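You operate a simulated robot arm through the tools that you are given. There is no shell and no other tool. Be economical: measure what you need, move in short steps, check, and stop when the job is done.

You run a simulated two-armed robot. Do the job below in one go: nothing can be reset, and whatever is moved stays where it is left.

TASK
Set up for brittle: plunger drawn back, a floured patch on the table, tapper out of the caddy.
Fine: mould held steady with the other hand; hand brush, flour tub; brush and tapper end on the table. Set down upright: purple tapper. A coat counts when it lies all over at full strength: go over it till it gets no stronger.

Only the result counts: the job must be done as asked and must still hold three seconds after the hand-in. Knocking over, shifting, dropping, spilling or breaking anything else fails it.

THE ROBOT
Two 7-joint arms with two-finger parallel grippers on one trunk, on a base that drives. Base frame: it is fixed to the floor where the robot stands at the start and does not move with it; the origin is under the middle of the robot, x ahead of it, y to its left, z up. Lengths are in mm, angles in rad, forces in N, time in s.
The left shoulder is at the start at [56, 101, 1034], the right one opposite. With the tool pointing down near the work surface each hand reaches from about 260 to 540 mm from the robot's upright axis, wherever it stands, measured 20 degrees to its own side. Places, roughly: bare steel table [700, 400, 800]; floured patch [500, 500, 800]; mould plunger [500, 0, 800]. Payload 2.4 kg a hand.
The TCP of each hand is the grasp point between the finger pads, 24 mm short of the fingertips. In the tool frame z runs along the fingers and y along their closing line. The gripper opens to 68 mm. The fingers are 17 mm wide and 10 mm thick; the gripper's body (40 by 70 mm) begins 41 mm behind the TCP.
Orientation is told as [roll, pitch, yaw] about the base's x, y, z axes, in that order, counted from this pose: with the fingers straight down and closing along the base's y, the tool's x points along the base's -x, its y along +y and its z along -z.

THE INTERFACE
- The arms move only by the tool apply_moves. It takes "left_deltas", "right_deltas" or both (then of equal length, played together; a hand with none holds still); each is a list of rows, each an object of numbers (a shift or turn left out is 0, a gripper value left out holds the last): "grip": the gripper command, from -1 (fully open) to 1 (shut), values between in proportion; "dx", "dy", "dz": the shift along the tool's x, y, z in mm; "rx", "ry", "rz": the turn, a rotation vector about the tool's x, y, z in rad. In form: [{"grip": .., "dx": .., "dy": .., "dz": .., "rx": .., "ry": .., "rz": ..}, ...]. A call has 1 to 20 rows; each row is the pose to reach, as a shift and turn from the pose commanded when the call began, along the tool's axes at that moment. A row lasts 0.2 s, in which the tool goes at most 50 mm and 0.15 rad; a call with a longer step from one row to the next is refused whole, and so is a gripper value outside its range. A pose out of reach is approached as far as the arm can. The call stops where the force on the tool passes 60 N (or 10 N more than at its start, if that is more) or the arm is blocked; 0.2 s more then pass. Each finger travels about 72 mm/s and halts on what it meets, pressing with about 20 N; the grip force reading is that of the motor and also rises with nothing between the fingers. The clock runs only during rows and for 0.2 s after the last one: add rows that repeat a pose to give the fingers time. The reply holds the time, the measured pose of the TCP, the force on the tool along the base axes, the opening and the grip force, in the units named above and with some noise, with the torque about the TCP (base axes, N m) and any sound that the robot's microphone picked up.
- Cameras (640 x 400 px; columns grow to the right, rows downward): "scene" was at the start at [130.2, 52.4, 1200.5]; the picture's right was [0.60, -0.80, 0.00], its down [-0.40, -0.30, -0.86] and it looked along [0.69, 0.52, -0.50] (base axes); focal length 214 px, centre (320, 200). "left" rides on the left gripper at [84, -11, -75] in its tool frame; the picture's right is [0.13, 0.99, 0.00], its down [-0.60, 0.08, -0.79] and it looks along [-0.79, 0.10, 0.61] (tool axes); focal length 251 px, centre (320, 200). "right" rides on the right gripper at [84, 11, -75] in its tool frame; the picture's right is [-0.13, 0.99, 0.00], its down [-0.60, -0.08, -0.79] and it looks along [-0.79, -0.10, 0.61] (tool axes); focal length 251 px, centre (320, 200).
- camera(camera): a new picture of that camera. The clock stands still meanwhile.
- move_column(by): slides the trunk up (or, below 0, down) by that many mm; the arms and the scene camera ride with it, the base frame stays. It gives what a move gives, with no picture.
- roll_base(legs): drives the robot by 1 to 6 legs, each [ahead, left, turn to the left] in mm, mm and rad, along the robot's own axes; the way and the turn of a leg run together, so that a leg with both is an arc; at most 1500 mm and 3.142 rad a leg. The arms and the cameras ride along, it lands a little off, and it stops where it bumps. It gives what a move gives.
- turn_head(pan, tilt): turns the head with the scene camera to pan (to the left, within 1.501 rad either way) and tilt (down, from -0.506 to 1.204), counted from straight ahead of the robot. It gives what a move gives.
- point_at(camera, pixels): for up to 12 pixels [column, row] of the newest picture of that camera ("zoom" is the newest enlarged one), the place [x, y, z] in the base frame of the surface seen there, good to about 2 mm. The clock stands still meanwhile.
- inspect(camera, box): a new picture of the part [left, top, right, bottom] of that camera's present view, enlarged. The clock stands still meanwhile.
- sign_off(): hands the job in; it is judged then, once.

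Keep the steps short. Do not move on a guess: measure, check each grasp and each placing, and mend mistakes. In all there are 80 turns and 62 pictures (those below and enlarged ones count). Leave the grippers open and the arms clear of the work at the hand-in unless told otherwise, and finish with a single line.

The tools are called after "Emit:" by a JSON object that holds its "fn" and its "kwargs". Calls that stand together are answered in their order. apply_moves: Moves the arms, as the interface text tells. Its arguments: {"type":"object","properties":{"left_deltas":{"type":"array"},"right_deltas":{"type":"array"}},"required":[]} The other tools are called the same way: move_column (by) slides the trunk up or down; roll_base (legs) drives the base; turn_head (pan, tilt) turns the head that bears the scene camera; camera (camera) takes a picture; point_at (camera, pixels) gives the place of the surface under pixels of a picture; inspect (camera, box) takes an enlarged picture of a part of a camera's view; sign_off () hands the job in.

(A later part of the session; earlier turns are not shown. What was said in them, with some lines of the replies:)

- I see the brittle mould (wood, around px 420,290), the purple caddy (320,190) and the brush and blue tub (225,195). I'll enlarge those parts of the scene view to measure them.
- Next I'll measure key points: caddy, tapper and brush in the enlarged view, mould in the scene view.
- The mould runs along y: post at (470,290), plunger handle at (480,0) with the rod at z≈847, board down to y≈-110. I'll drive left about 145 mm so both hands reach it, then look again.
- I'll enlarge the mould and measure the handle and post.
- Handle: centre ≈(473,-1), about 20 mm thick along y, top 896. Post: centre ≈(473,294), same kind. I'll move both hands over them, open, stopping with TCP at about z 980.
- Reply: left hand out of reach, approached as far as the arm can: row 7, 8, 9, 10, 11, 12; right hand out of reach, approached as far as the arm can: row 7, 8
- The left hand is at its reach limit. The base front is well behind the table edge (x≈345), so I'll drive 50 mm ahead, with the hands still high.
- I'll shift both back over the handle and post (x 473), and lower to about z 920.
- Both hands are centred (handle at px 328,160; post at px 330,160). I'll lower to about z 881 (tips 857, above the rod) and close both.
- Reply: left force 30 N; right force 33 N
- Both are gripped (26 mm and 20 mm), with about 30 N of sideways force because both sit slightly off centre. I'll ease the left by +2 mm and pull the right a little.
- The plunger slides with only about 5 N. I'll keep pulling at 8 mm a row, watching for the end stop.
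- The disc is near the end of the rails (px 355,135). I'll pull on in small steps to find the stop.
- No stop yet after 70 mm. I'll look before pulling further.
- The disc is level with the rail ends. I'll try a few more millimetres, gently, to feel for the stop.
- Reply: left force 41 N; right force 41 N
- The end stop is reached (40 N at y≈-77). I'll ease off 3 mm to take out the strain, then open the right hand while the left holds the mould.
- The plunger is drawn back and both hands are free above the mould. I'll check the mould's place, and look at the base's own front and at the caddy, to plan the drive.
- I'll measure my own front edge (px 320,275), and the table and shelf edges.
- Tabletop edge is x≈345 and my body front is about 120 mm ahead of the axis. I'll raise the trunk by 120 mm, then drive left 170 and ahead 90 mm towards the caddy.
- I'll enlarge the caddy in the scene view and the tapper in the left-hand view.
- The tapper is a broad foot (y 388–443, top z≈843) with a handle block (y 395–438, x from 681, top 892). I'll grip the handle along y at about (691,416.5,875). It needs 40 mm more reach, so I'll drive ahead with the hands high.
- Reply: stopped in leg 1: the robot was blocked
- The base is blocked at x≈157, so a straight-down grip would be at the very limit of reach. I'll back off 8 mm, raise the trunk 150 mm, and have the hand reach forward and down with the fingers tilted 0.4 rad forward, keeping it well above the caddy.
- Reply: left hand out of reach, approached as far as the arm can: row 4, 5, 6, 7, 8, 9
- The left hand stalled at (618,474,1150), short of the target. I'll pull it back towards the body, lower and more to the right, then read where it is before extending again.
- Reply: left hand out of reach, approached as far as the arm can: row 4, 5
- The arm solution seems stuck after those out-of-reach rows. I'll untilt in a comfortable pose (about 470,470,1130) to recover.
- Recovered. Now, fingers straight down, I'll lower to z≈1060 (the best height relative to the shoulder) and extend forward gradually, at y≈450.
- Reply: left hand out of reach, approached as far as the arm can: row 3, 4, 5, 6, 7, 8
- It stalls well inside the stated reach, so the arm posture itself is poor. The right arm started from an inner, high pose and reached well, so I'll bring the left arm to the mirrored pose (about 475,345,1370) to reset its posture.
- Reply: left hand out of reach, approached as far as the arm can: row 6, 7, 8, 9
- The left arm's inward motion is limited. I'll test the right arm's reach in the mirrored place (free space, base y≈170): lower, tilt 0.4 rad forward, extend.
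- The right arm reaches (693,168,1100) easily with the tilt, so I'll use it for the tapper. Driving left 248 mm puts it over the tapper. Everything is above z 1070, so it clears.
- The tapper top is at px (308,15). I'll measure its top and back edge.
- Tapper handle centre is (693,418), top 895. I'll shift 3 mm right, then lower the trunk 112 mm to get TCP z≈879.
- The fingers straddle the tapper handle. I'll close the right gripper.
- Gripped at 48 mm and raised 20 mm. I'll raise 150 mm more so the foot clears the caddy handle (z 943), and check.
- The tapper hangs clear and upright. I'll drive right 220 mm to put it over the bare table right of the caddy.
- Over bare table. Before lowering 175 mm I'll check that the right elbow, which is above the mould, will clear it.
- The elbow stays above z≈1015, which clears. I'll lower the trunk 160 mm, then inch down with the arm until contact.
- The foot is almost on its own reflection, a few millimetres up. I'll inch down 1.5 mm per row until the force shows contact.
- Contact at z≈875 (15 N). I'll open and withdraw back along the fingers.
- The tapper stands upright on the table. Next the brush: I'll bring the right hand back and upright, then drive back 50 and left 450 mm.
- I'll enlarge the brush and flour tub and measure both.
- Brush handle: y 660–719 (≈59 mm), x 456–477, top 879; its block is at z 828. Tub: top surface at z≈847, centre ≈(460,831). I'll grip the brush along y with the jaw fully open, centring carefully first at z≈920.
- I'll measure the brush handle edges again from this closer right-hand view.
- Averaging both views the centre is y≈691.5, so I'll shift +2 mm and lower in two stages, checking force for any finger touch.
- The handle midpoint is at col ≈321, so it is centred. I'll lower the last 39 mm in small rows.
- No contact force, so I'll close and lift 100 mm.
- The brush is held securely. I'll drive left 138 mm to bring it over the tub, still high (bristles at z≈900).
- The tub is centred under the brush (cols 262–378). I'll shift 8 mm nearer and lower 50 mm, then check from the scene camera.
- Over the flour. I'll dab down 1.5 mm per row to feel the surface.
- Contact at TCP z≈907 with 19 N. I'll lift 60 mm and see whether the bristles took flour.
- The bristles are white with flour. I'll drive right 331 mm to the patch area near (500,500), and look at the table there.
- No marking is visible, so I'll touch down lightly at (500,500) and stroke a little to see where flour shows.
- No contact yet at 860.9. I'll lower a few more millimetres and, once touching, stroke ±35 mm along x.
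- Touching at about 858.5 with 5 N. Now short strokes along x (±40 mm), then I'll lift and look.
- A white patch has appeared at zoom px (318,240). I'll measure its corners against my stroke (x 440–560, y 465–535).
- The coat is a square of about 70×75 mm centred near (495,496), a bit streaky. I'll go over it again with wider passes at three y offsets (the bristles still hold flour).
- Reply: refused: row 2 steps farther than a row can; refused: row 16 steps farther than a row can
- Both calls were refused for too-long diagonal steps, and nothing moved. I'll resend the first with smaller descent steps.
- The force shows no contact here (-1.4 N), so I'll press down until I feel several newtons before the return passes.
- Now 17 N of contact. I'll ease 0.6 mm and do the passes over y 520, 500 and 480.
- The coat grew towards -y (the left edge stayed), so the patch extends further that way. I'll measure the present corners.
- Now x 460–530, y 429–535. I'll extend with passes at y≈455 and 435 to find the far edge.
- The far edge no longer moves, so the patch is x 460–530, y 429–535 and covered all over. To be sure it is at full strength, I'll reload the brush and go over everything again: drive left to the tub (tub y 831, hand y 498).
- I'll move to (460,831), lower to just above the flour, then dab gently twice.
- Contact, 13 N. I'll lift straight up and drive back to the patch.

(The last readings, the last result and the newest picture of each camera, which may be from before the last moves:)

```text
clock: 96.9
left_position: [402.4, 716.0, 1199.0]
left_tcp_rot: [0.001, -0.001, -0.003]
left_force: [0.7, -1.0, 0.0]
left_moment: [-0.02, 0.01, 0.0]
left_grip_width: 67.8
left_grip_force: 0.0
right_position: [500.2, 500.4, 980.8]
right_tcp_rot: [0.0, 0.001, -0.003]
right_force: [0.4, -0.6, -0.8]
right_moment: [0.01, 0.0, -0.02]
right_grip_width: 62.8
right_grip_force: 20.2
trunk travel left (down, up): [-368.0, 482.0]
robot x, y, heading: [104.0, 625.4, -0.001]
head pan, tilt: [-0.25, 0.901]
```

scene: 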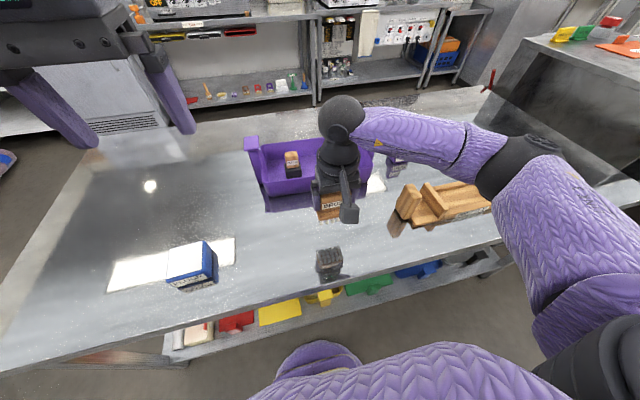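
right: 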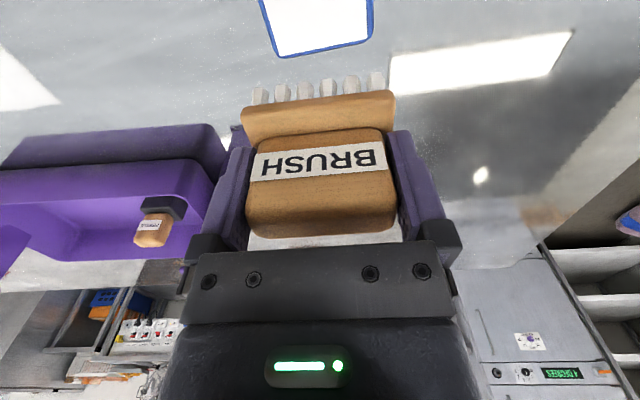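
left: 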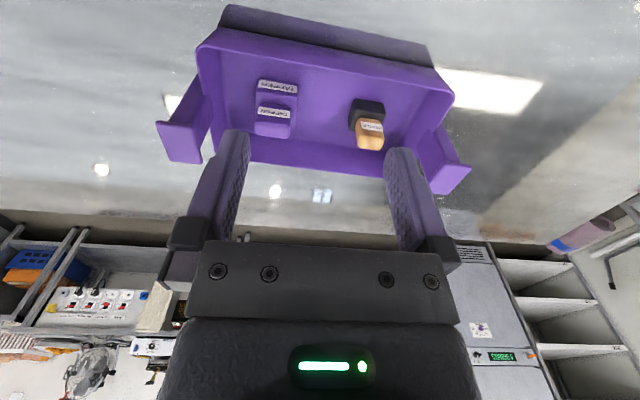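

At (500,500,981). I'll lower and make passes at y 510, 485 and 455, then the same back.

Emit:
{"fn": "apply_moves", "kwargs": {"right_deltas": [{"dx": 20, "dy": 5, "dz": 35}, {"dx": 40, "dy": 10, "dz": 75}, {"dx": 40, "dy": 10, "dz": 110}, {"dx": 40, "dy": 10, "dz": 122}, {"dx": 40, "dy": 10, "dz": 125.5}, {"dx": 20, "dy": 10, "dz": 125.5}, {"dx": 0, "dy": 10, "dz": 125.5}, {"dx": -20, "dy": 10, "dz": 125.5}, {"dx": -38, "dy": 10, "dz": 125.5}, {"dx": -38, "dy": -15, "dz": 125.5}, {"dx": -20, "dy": -15, "dz": 125.5}, {"dx": 0, "dy": -15, "dz": 125.5}, {"dx": 20, "dy": -15, "dz": 125.5}, {"dx": 40, "dy": -15, "dz": 125.5}, {"dx": 40, "dy": -45, "dz": 125.5}, {"dx": 20, "dy": -45, "dz": 125.5}, {"dx": 0, "dy": -45, "dz": 125.5}, {"dx": -20, "dy": -45, "dz": 125.5}, {"dx": -38, "dy": -45, "dz": 125.5}]}}

Emit:
{"fn": "apply_moves", "kwargs": {"right_deltas": [{"dx": 20, "dz": 0.4}, {"dx": 40, "dz": 0.4}, {"dx": 60, "dz": 0.4}, {"dx": 78, "dz": 0.4}, {"dx": 78, "dy": 30, "dz": 0.4}, {"dx": 60, "dy": 30, "dz": 0.4}, {"dx": 40, "dy": 30, "dz": 0.4}, {"dx": 20, "dy": 30, "dz": 0.4}, {"dx": 0, "dy": 30, "dz": 0.4}, {"dx": 0, "dy": 55, "dz": 0.4}, {"dx": 20, "dy": 55, "dz": 0.4}, {"dx": 40, "dy": 55, "dz": 0.4}, {"dx": 60, "dy": 55, "dz": 0.4}, {"dx": 78, "dy": 55, "dz": 0.4}, {"dx": 78, "dy": 55, "dz": -40}, {"dx": 60, "dy": 55, "dz": -80}, {"dx": 40, "dy": 50, "dz": -120}, {"dx": 40, "dy": 45, "dz": -125}]}}

Emit:
{"fn": "inspect", "kwargs": {"camera": "scene", "box": [300, 195, 380, 245]}}

```text
clock: 100.9
left_position: [401.5, 715.2, 1197.6]
left_tcp_rot: [-0.001, 0.0, -0.002]
left_force: [0.0, 0.0, 0.7]
left_moment: [-0.02, 0.01, 0.0]
left_grip_width: 68.2
left_grip_force: 0.2
right_position: [536.9, 456.0, 855.5]
right_tcp_rot: [0.001, -0.001, -0.004]
right_force: [-0.3, 0.5, 0.0]
right_moment: [-0.03, -0.02, 0.0]
right_grip_width: 62.7
right_grip_force: 20.1
trunk travel left (down, up): [-368.0, 482.0]
robot x, y, heading: [98.9, 621.7, -0.006]
head pan, tilt: [-0.25, 0.901]
```

```text
clock: 104.7
left_position: [403.3, 715.0, 1197.8]
left_tcp_rot: [-0.003, 0.0, -0.004]
left_force: [-0.1, -0.5, 0.9]
left_moment: [-0.02, -0.01, -0.02]
left_grip_width: 67.9
left_grip_force: 0.0
right_position: [496.3, 499.6, 981.1]
right_tcp_rot: [0.0, 0.001, -0.003]
right_force: [0.5, 0.4, -0.6]
right_moment: [0.01, -0.01, 0.0]
right_grip_width: 62.7
right_grip_force: 19.7
trunk travel left (down, up): [-368.0, 482.0]
robot x, y, heading: [99.1, 623.4, -0.001]
head pan, tilt: [-0.25, 0.901]
```

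```text
8.00 times, centred on (340, 220) of scene
```

zoom: 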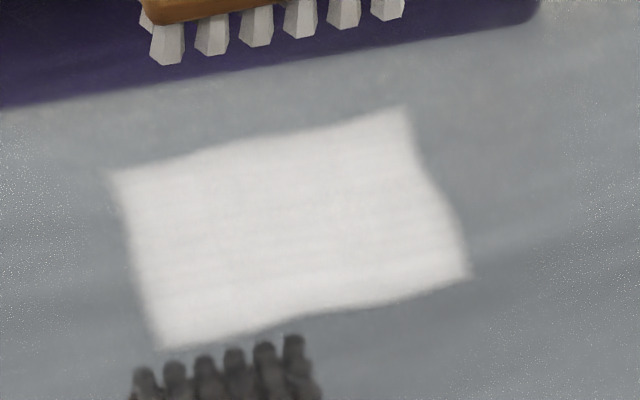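

The coat looks the same, but the force read 0 at the end of that pass, so contact was uncertain. I'll touch down once more with a force check before repeating.

Emit:
{"fn": "apply_moves", "kwargs": {"right_deltas": [{"dx": 10, "dy": 5, "dz": 40}, {"dx": 20, "dy": 10, "dz": 80}, {"dx": 35, "dy": 10, "dz": 115}, {"dx": 35, "dy": 10, "dz": 124}, {"dx": 35, "dy": 10, "dz": 126}, {"dx": 35, "dy": 10, "dz": 127}]}}

```text
clock: 106.1
left_position: [402.0, 715.2, 1198.7]
left_tcp_rot: [-0.003, -0.001, -0.006]
left_force: [0.1, -0.3, -0.3]
left_moment: [0.0, 0.0, 0.01]
left_grip_width: 67.9
left_grip_force: 0.1
right_position: [462.3, 511.4, 854.8]
right_tcp_rot: [-0.002, -0.003, -0.004]
right_force: [0.3, -2.3, 12.5]
right_moment: [0.01, 0.02, 0.03]
right_grip_width: 63.1
right_grip_force: 19.9
trunk travel left (down, up): [-368.0, 482.0]
robot x, y, heading: [99.0, 619.6, -0.007]
head pan, tilt: [-0.25, 0.901]
```

12.5 N of contact at (462,511). Now the passes with 0.5 mm more press, staying down at the end to read the force.

Emit:
{"fn": "apply_moves", "kwargs": {"right_deltas": [{"dx": -18, "dz": 0.5}, {"dx": -36, "dz": 0.5}, {"dx": -55, "dz": 0.5}, {"dx": -74, "dz": 0.5}, {"dx": -74, "dy": -25, "dz": 0.5}, {"dx": -55, "dy": -25, "dz": 0.7}, {"dx": -36, "dy": -25, "dz": 0.7}, {"dx": -18, "dy": -25, "dz": 0.7}, {"dx": 0, "dy": -25, "dz": 0.7}, {"dx": 0, "dy": -55, "dz": 0.7}, {"dx": -18, "dy": -55, "dz": 0.8}, {"dx": -36, "dy": -55, "dz": 0.8}, {"dx": -55, "dy": -55, "dz": 0.8}, {"dx": -74, "dy": -55, "dz": 0.8}]}}

Emit:
{"fn": "apply_moves", "kwargs": {"right_deltas": [{"dz": 0.5}, {"dx": 18, "dz": 0.6}, {"dx": 36, "dz": 0.6}, {"dx": 55, "dz": 0.6}, {"dx": 74, "dz": 0.6}, {"dx": 74, "dy": 30, "dz": 0.6}, {"dx": 55, "dy": 30, "dz": 0.6}, {"dx": 36, "dy": 30, "dz": 0.6}, {"dx": 18, "dy": 30, "dz": 0.6}, {"dx": 0, "dy": 30, "dz": 0.6}, {"dx": 0, "dy": 55, "dz": 0.6}, {"dx": 18, "dy": 55, "dz": 0.6}, {"dx": 36, "dy": 55, "dz": 0.6}, {"dx": 55, "dy": 55, "dz": 0.6}, {"dx": 74, "dy": 55, "dz": 0.6}]}}

Emit:
{"fn": "apply_moves", "kwargs": {"right_deltas": [{"dz": -40}, {"dx": -18, "dz": -80}, {"dx": -35, "dy": -10, "dz": -120}, {"dx": -35, "dy": -10, "dz": -126}]}}

Emit:
{"fn": "inspect", "kwargs": {"camera": "scene", "box": [300, 195, 380, 245]}}

```text
clock: 109.1
left_position: [402.3, 715.7, 1198.1]
left_tcp_rot: [-0.003, -0.002, -0.003]
left_force: [-1.2, 0.4, 0.2]
left_moment: [0.02, 0.03, -0.01]
left_grip_width: 67.9
left_grip_force: 0.0
right_position: [536.5, 455.1, 853.4]
right_tcp_rot: [0.001, 0.0, -0.004]
right_force: [-0.5, 1.2, 3.8]
right_moment: [0.0, 0.05, -0.05]
right_grip_width: 62.8
right_grip_force: 19.8
trunk travel left (down, up): [-368.0, 482.0]
robot x, y, heading: [96.7, 622.1, -0.007]
head pan, tilt: [-0.25, 0.901]
```

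```text
clock: 112.3
left_position: [402.6, 716.7, 1197.9]
left_tcp_rot: [-0.002, -0.002, -0.002]
left_force: [0.4, 0.1, 0.4]
left_moment: [-0.01, -0.02, -0.02]
left_grip_width: 67.8
left_grip_force: 0.0
right_position: [464.9, 511.5, 851.9]
right_tcp_rot: [0.001, -0.006, -0.003]
right_force: [16.1, -0.5, 40.7]
right_moment: [-0.1, -0.25, 0.08]
right_grip_width: 62.9
right_grip_force: 20.6
trunk travel left (down, up): [-368.0, 482.0]
robot x, y, heading: [101.0, 625.6, -0.005]
head pan, tilt: [-0.25, 0.901]
```

```text
clock: 113.3
left_position: [402.0, 715.0, 1198.7]
left_tcp_rot: [-0.002, -0.001, -0.004]
left_force: [-0.5, -0.1, 0.1]
left_moment: [0.03, 0.03, 0.02]
left_grip_width: 68.2
left_grip_force: 0.0
right_position: [497.2, 500.7, 978.2]
right_tcp_rot: [0.0, 0.001, -0.003]
right_force: [-0.2, 0.1, -0.3]
right_moment: [-0.01, 0.0, -0.02]
right_grip_width: 62.8
right_grip_force: 20.6
trunk travel left (down, up): [-368.0, 482.0]
robot x, y, heading: [101.4, 622.6, -0.006]
head pan, tilt: [-0.25, 0.901]
```

```text
8.00 times, centred on (340, 220) of scene
```

zoom: 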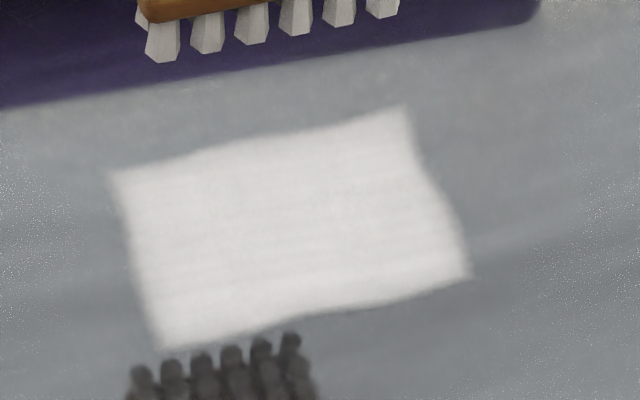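

The look is unchanged after firm contact all over, so the coat is at full strength. Now I'll return the brush to its old place: drive left 190 mm.

Emit:
{"fn": "roll_base", "kwargs": {"legs": [[0, 190, 0]]}}

Emit:
{"fn": "apply_moves", "kwargs": {"right_deltas": [{"dx": 25}, {"dx": 25, "dz": 40}, {"dx": 25, "dz": 85}, {"dx": 25, "dz": 112}, {"dx": 25, "dz": 118}, {"dx": 25, "dz": 122}]}}

Emit:
{"fn": "camera", "kwargs": {"camera": "scene"}}

```text
clock: 114.9
left_position: [402.6, 912.1, 1198.7]
left_tcp_rot: [-0.003, -0.001, -0.005]
left_force: [0.3, -0.6, 0.4]
left_moment: [-0.03, -0.05, 0.01]
left_grip_width: 67.9
left_grip_force: 0.0
right_position: [498.7, 698.2, 976.9]
right_tcp_rot: [0.0, -0.001, -0.004]
right_force: [0.0, -0.1, -0.4]
right_moment: [-0.03, -0.01, -0.02]
right_grip_width: 62.6
right_grip_force: 20.2
trunk travel left (down, up): [-368.0, 482.0]
robot x, y, heading: [97.7, 820.6, -0.0]
head pan, tilt: [-0.25, 0.901]
```

```text
clock: 116.3
left_position: [403.1, 911.7, 1197.6]
left_tcp_rot: [-0.002, -0.001, -0.005]
left_force: [1.1, 0.6, -0.6]
left_moment: [-0.03, 0.02, -0.02]
left_grip_width: 68.0
left_grip_force: 0.1
right_position: [472.7, 696.2, 857.3]
right_tcp_rot: [0.0, 0.001, -0.003]
right_force: [0.1, 0.0, -0.5]
right_moment: [-0.01, 0.01, -0.01]
right_grip_width: 62.9
right_grip_force: 19.6
trunk travel left (down, up): [-368.0, 482.0]
robot x, y, heading: [100.0, 819.4, -0.002]
head pan, tilt: [-0.25, 0.901]
```

```text
13 pictures are left
```

scene: 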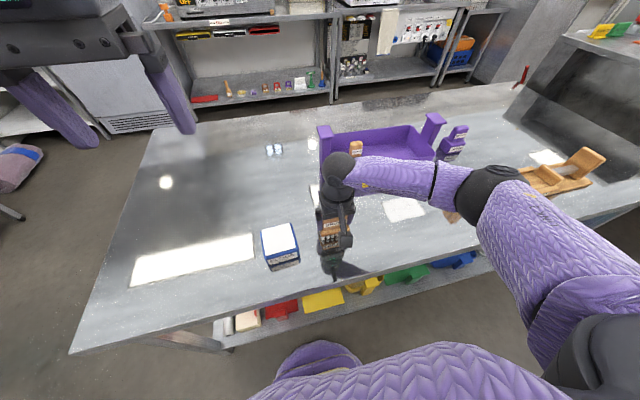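

The brush is just above bare table, clear of the tub. I'll inch down to contact.

Emit:
{"fn": "apply_moves", "kwargs": {"right_deltas": [{"dz": 1.2}, {"dz": 2.4}, {"dz": 3.6}, {"dz": 4.6}]}}

```text
clock: 117.3
left_position: [402.5, 912.1, 1199.0]
left_tcp_rot: [0.0, -0.003, -0.005]
left_force: [-0.2, -0.2, -0.1]
left_moment: [0.0, -0.02, -0.01]
left_grip_width: 68.2
left_grip_force: 0.1
right_position: [473.4, 697.4, 852.7]
right_tcp_rot: [0.0, -0.002, -0.006]
right_force: [1.0, -2.8, 17.4]
right_moment: [-0.11, 0.29, 0.07]
right_grip_width: 63.2
right_grip_force: 20.2
trunk travel left (down, up): [-368.0, 482.0]
robot x, y, heading: [98.6, 820.6, -0.001]
head pan, tilt: [-0.25, 0.901]
```

Contact, 17 N. I'll ease, open fully, and rise slowly straight up.

Emit:
{"fn": "apply_moves", "kwargs": {"right_deltas": [{"dz": -1}, {"dz": -1, "grip": -1}, {"dz": -1, "grip": -1}, {"dz": -1, "grip": -1}, {"dz": -8, "grip": -1}, {"dz": -18, "grip": -1}, {"dz": -30, "grip": -1}, {"dz": -60, "grip": -1}, {"dz": -105, "grip": -1}, {"dz": -150, "grip": -1}]}}

Emit:
{"fn": "camera", "kwargs": {"camera": "scene"}}

Emit:
{"fn": "inspect", "kwargs": {"camera": "scene", "box": [240, 150, 400, 290]}}

```text
clock: 119.5
left_position: [403.4, 912.6, 1197.3]
left_tcp_rot: [-0.001, 0.0, -0.006]
left_force: [0.1, -0.3, 0.3]
left_moment: [0.01, -0.03, -0.04]
left_grip_width: 68.5
left_grip_force: 0.1
right_position: [476.5, 696.1, 1001.1]
right_tcp_rot: [0.001, 0.001, -0.003]
right_force: [1.5, 0.8, 0.8]
right_moment: [0.03, 0.03, 0.0]
right_grip_width: 68.2
right_grip_force: 0.1
trunk travel left (down, up): [-368.0, 482.0]
robot x, y, heading: [104.0, 818.1, -0.001]
head pan, tilt: [-0.25, 0.901]
```

```text
12 pictures are left
```

scene: 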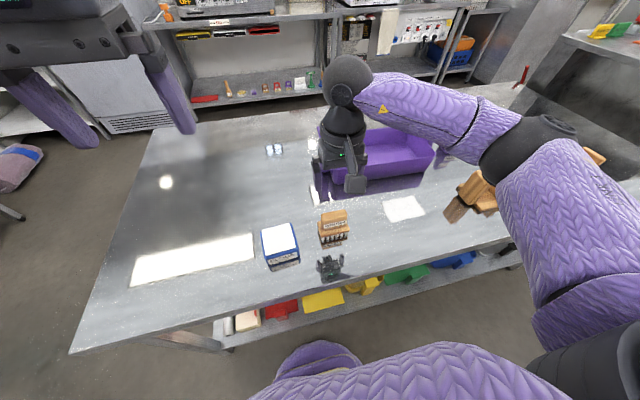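

```text
2.86 times, centred on (320, 220) of scene
```

zoom: 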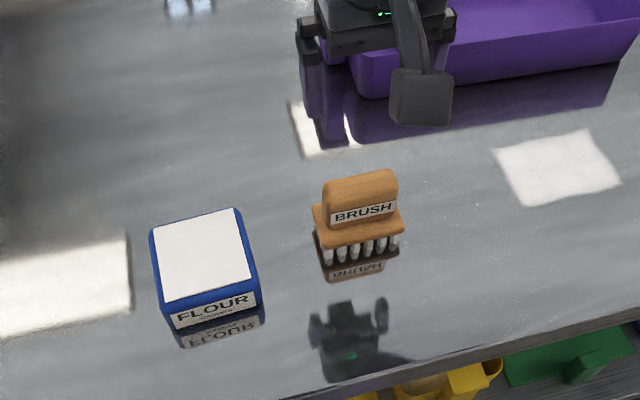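

The brush stands on the table and the tub is unmoved. I'll drive back clear of the table and check plunger, tapper and patch a last time.

Emit:
{"fn": "roll_base", "kwargs": {"legs": [[-200, 0, 0], [0, -500, 0]]}}

Emit:
{"fn": "turn_head", "kwargs": {"pan": 0.0, "tilt": 0.65}}

Emit:
{"fn": "camera", "kwargs": {"camera": "scene"}}

Emit:
{"fn": "inspect", "kwargs": {"camera": "scene", "box": [180, 150, 440, 312]}}

```text
clock: 123.6
left_position: [205.5, 422.0, 1198.6]
left_tcp_rot: [-0.001, 0.0, 0.01]
left_force: [-0.9, 0.9, 0.1]
left_moment: [-0.02, 0.05, -0.04]
left_grip_width: 67.8
left_grip_force: 0.1
right_position: [280.9, 206.0, 1000.1]
right_tcp_rot: [-0.002, 0.0, 0.012]
right_force: [-0.9, 0.1, -0.6]
right_moment: [-0.02, 0.01, 0.02]
right_grip_width: 68.1
right_grip_force: 0.2
trunk travel left (down, up): [-368.0, 482.0]
robot x, y, heading: [-98.1, 323.6, 0.013]
head pan, tilt: [-0.25, 0.901]
```

```text
clock: 124.3
left_position: [205.0, 421.2, 1198.2]
left_tcp_rot: [-0.001, 0.0, 0.01]
left_force: [0.3, 0.2, 0.7]
left_moment: [0.03, -0.01, 0.0]
left_grip_width: 68.1
left_grip_force: 0.1
right_position: [282.5, 208.1, 1000.9]
right_tcp_rot: [0.001, -0.001, 0.012]
right_force: [-1.1, 0.7, 0.3]
right_moment: [0.0, 0.0, 0.0]
right_grip_width: 68.2
right_grip_force: 0.0
trunk travel left (down, up): [-368.0, 482.0]
robot x, y, heading: [-98.5, 326.1, 0.013]
head pan, tilt: [0.0, 0.649]
```

```text
10 pictures are left
```

scene: 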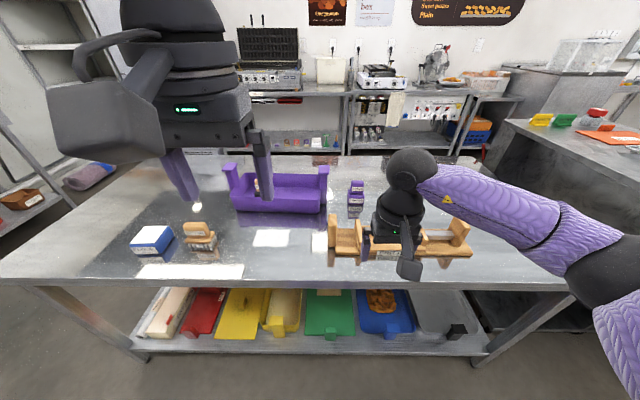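

```text
2.46 times, centred on (310, 231) of scene
```

zoom: 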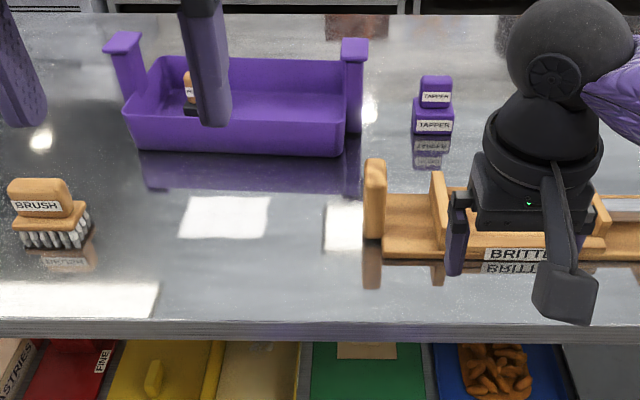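

Everything stands in place; the patch shows at zoom px (225,217). One last measurement of the plunger handle, post and patch.

Emit:
{"fn": "point_at", "kwargs": {"camera": "scene", "pixels": [[463, 225], [458, 240], [332, 216], [270, 238], [440, 236], [357, 184]]}}

Emit:
{"fn": "inspect", "kwargs": {"camera": "scene", "box": [238, 220, 302, 260]}}

```text
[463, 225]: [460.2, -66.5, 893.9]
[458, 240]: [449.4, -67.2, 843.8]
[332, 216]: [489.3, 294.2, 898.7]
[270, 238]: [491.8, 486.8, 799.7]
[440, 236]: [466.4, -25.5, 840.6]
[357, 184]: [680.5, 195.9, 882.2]
```

```text
10.00 times, centred on (270, 240) of scene
```

zoom: 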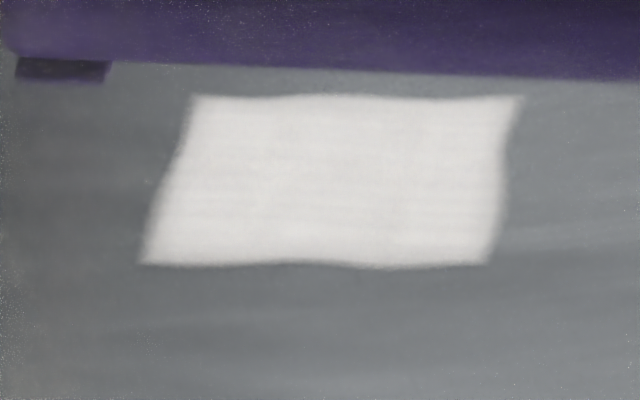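

The plunger is still back (handle at y≈-75), the mould and tapper are where they should be, and the patch is evenly white. The hands are open and clear, so I'm handing in.

Emit:
{"fn": "sign_off", "kwargs": {}}

```text
The job is handed in.
```

The brittle setup is done and handed in: plunger drawn back to its stop, table patch floured all over until it got no whiter, purple tapper upright on the table, brush back on the table.
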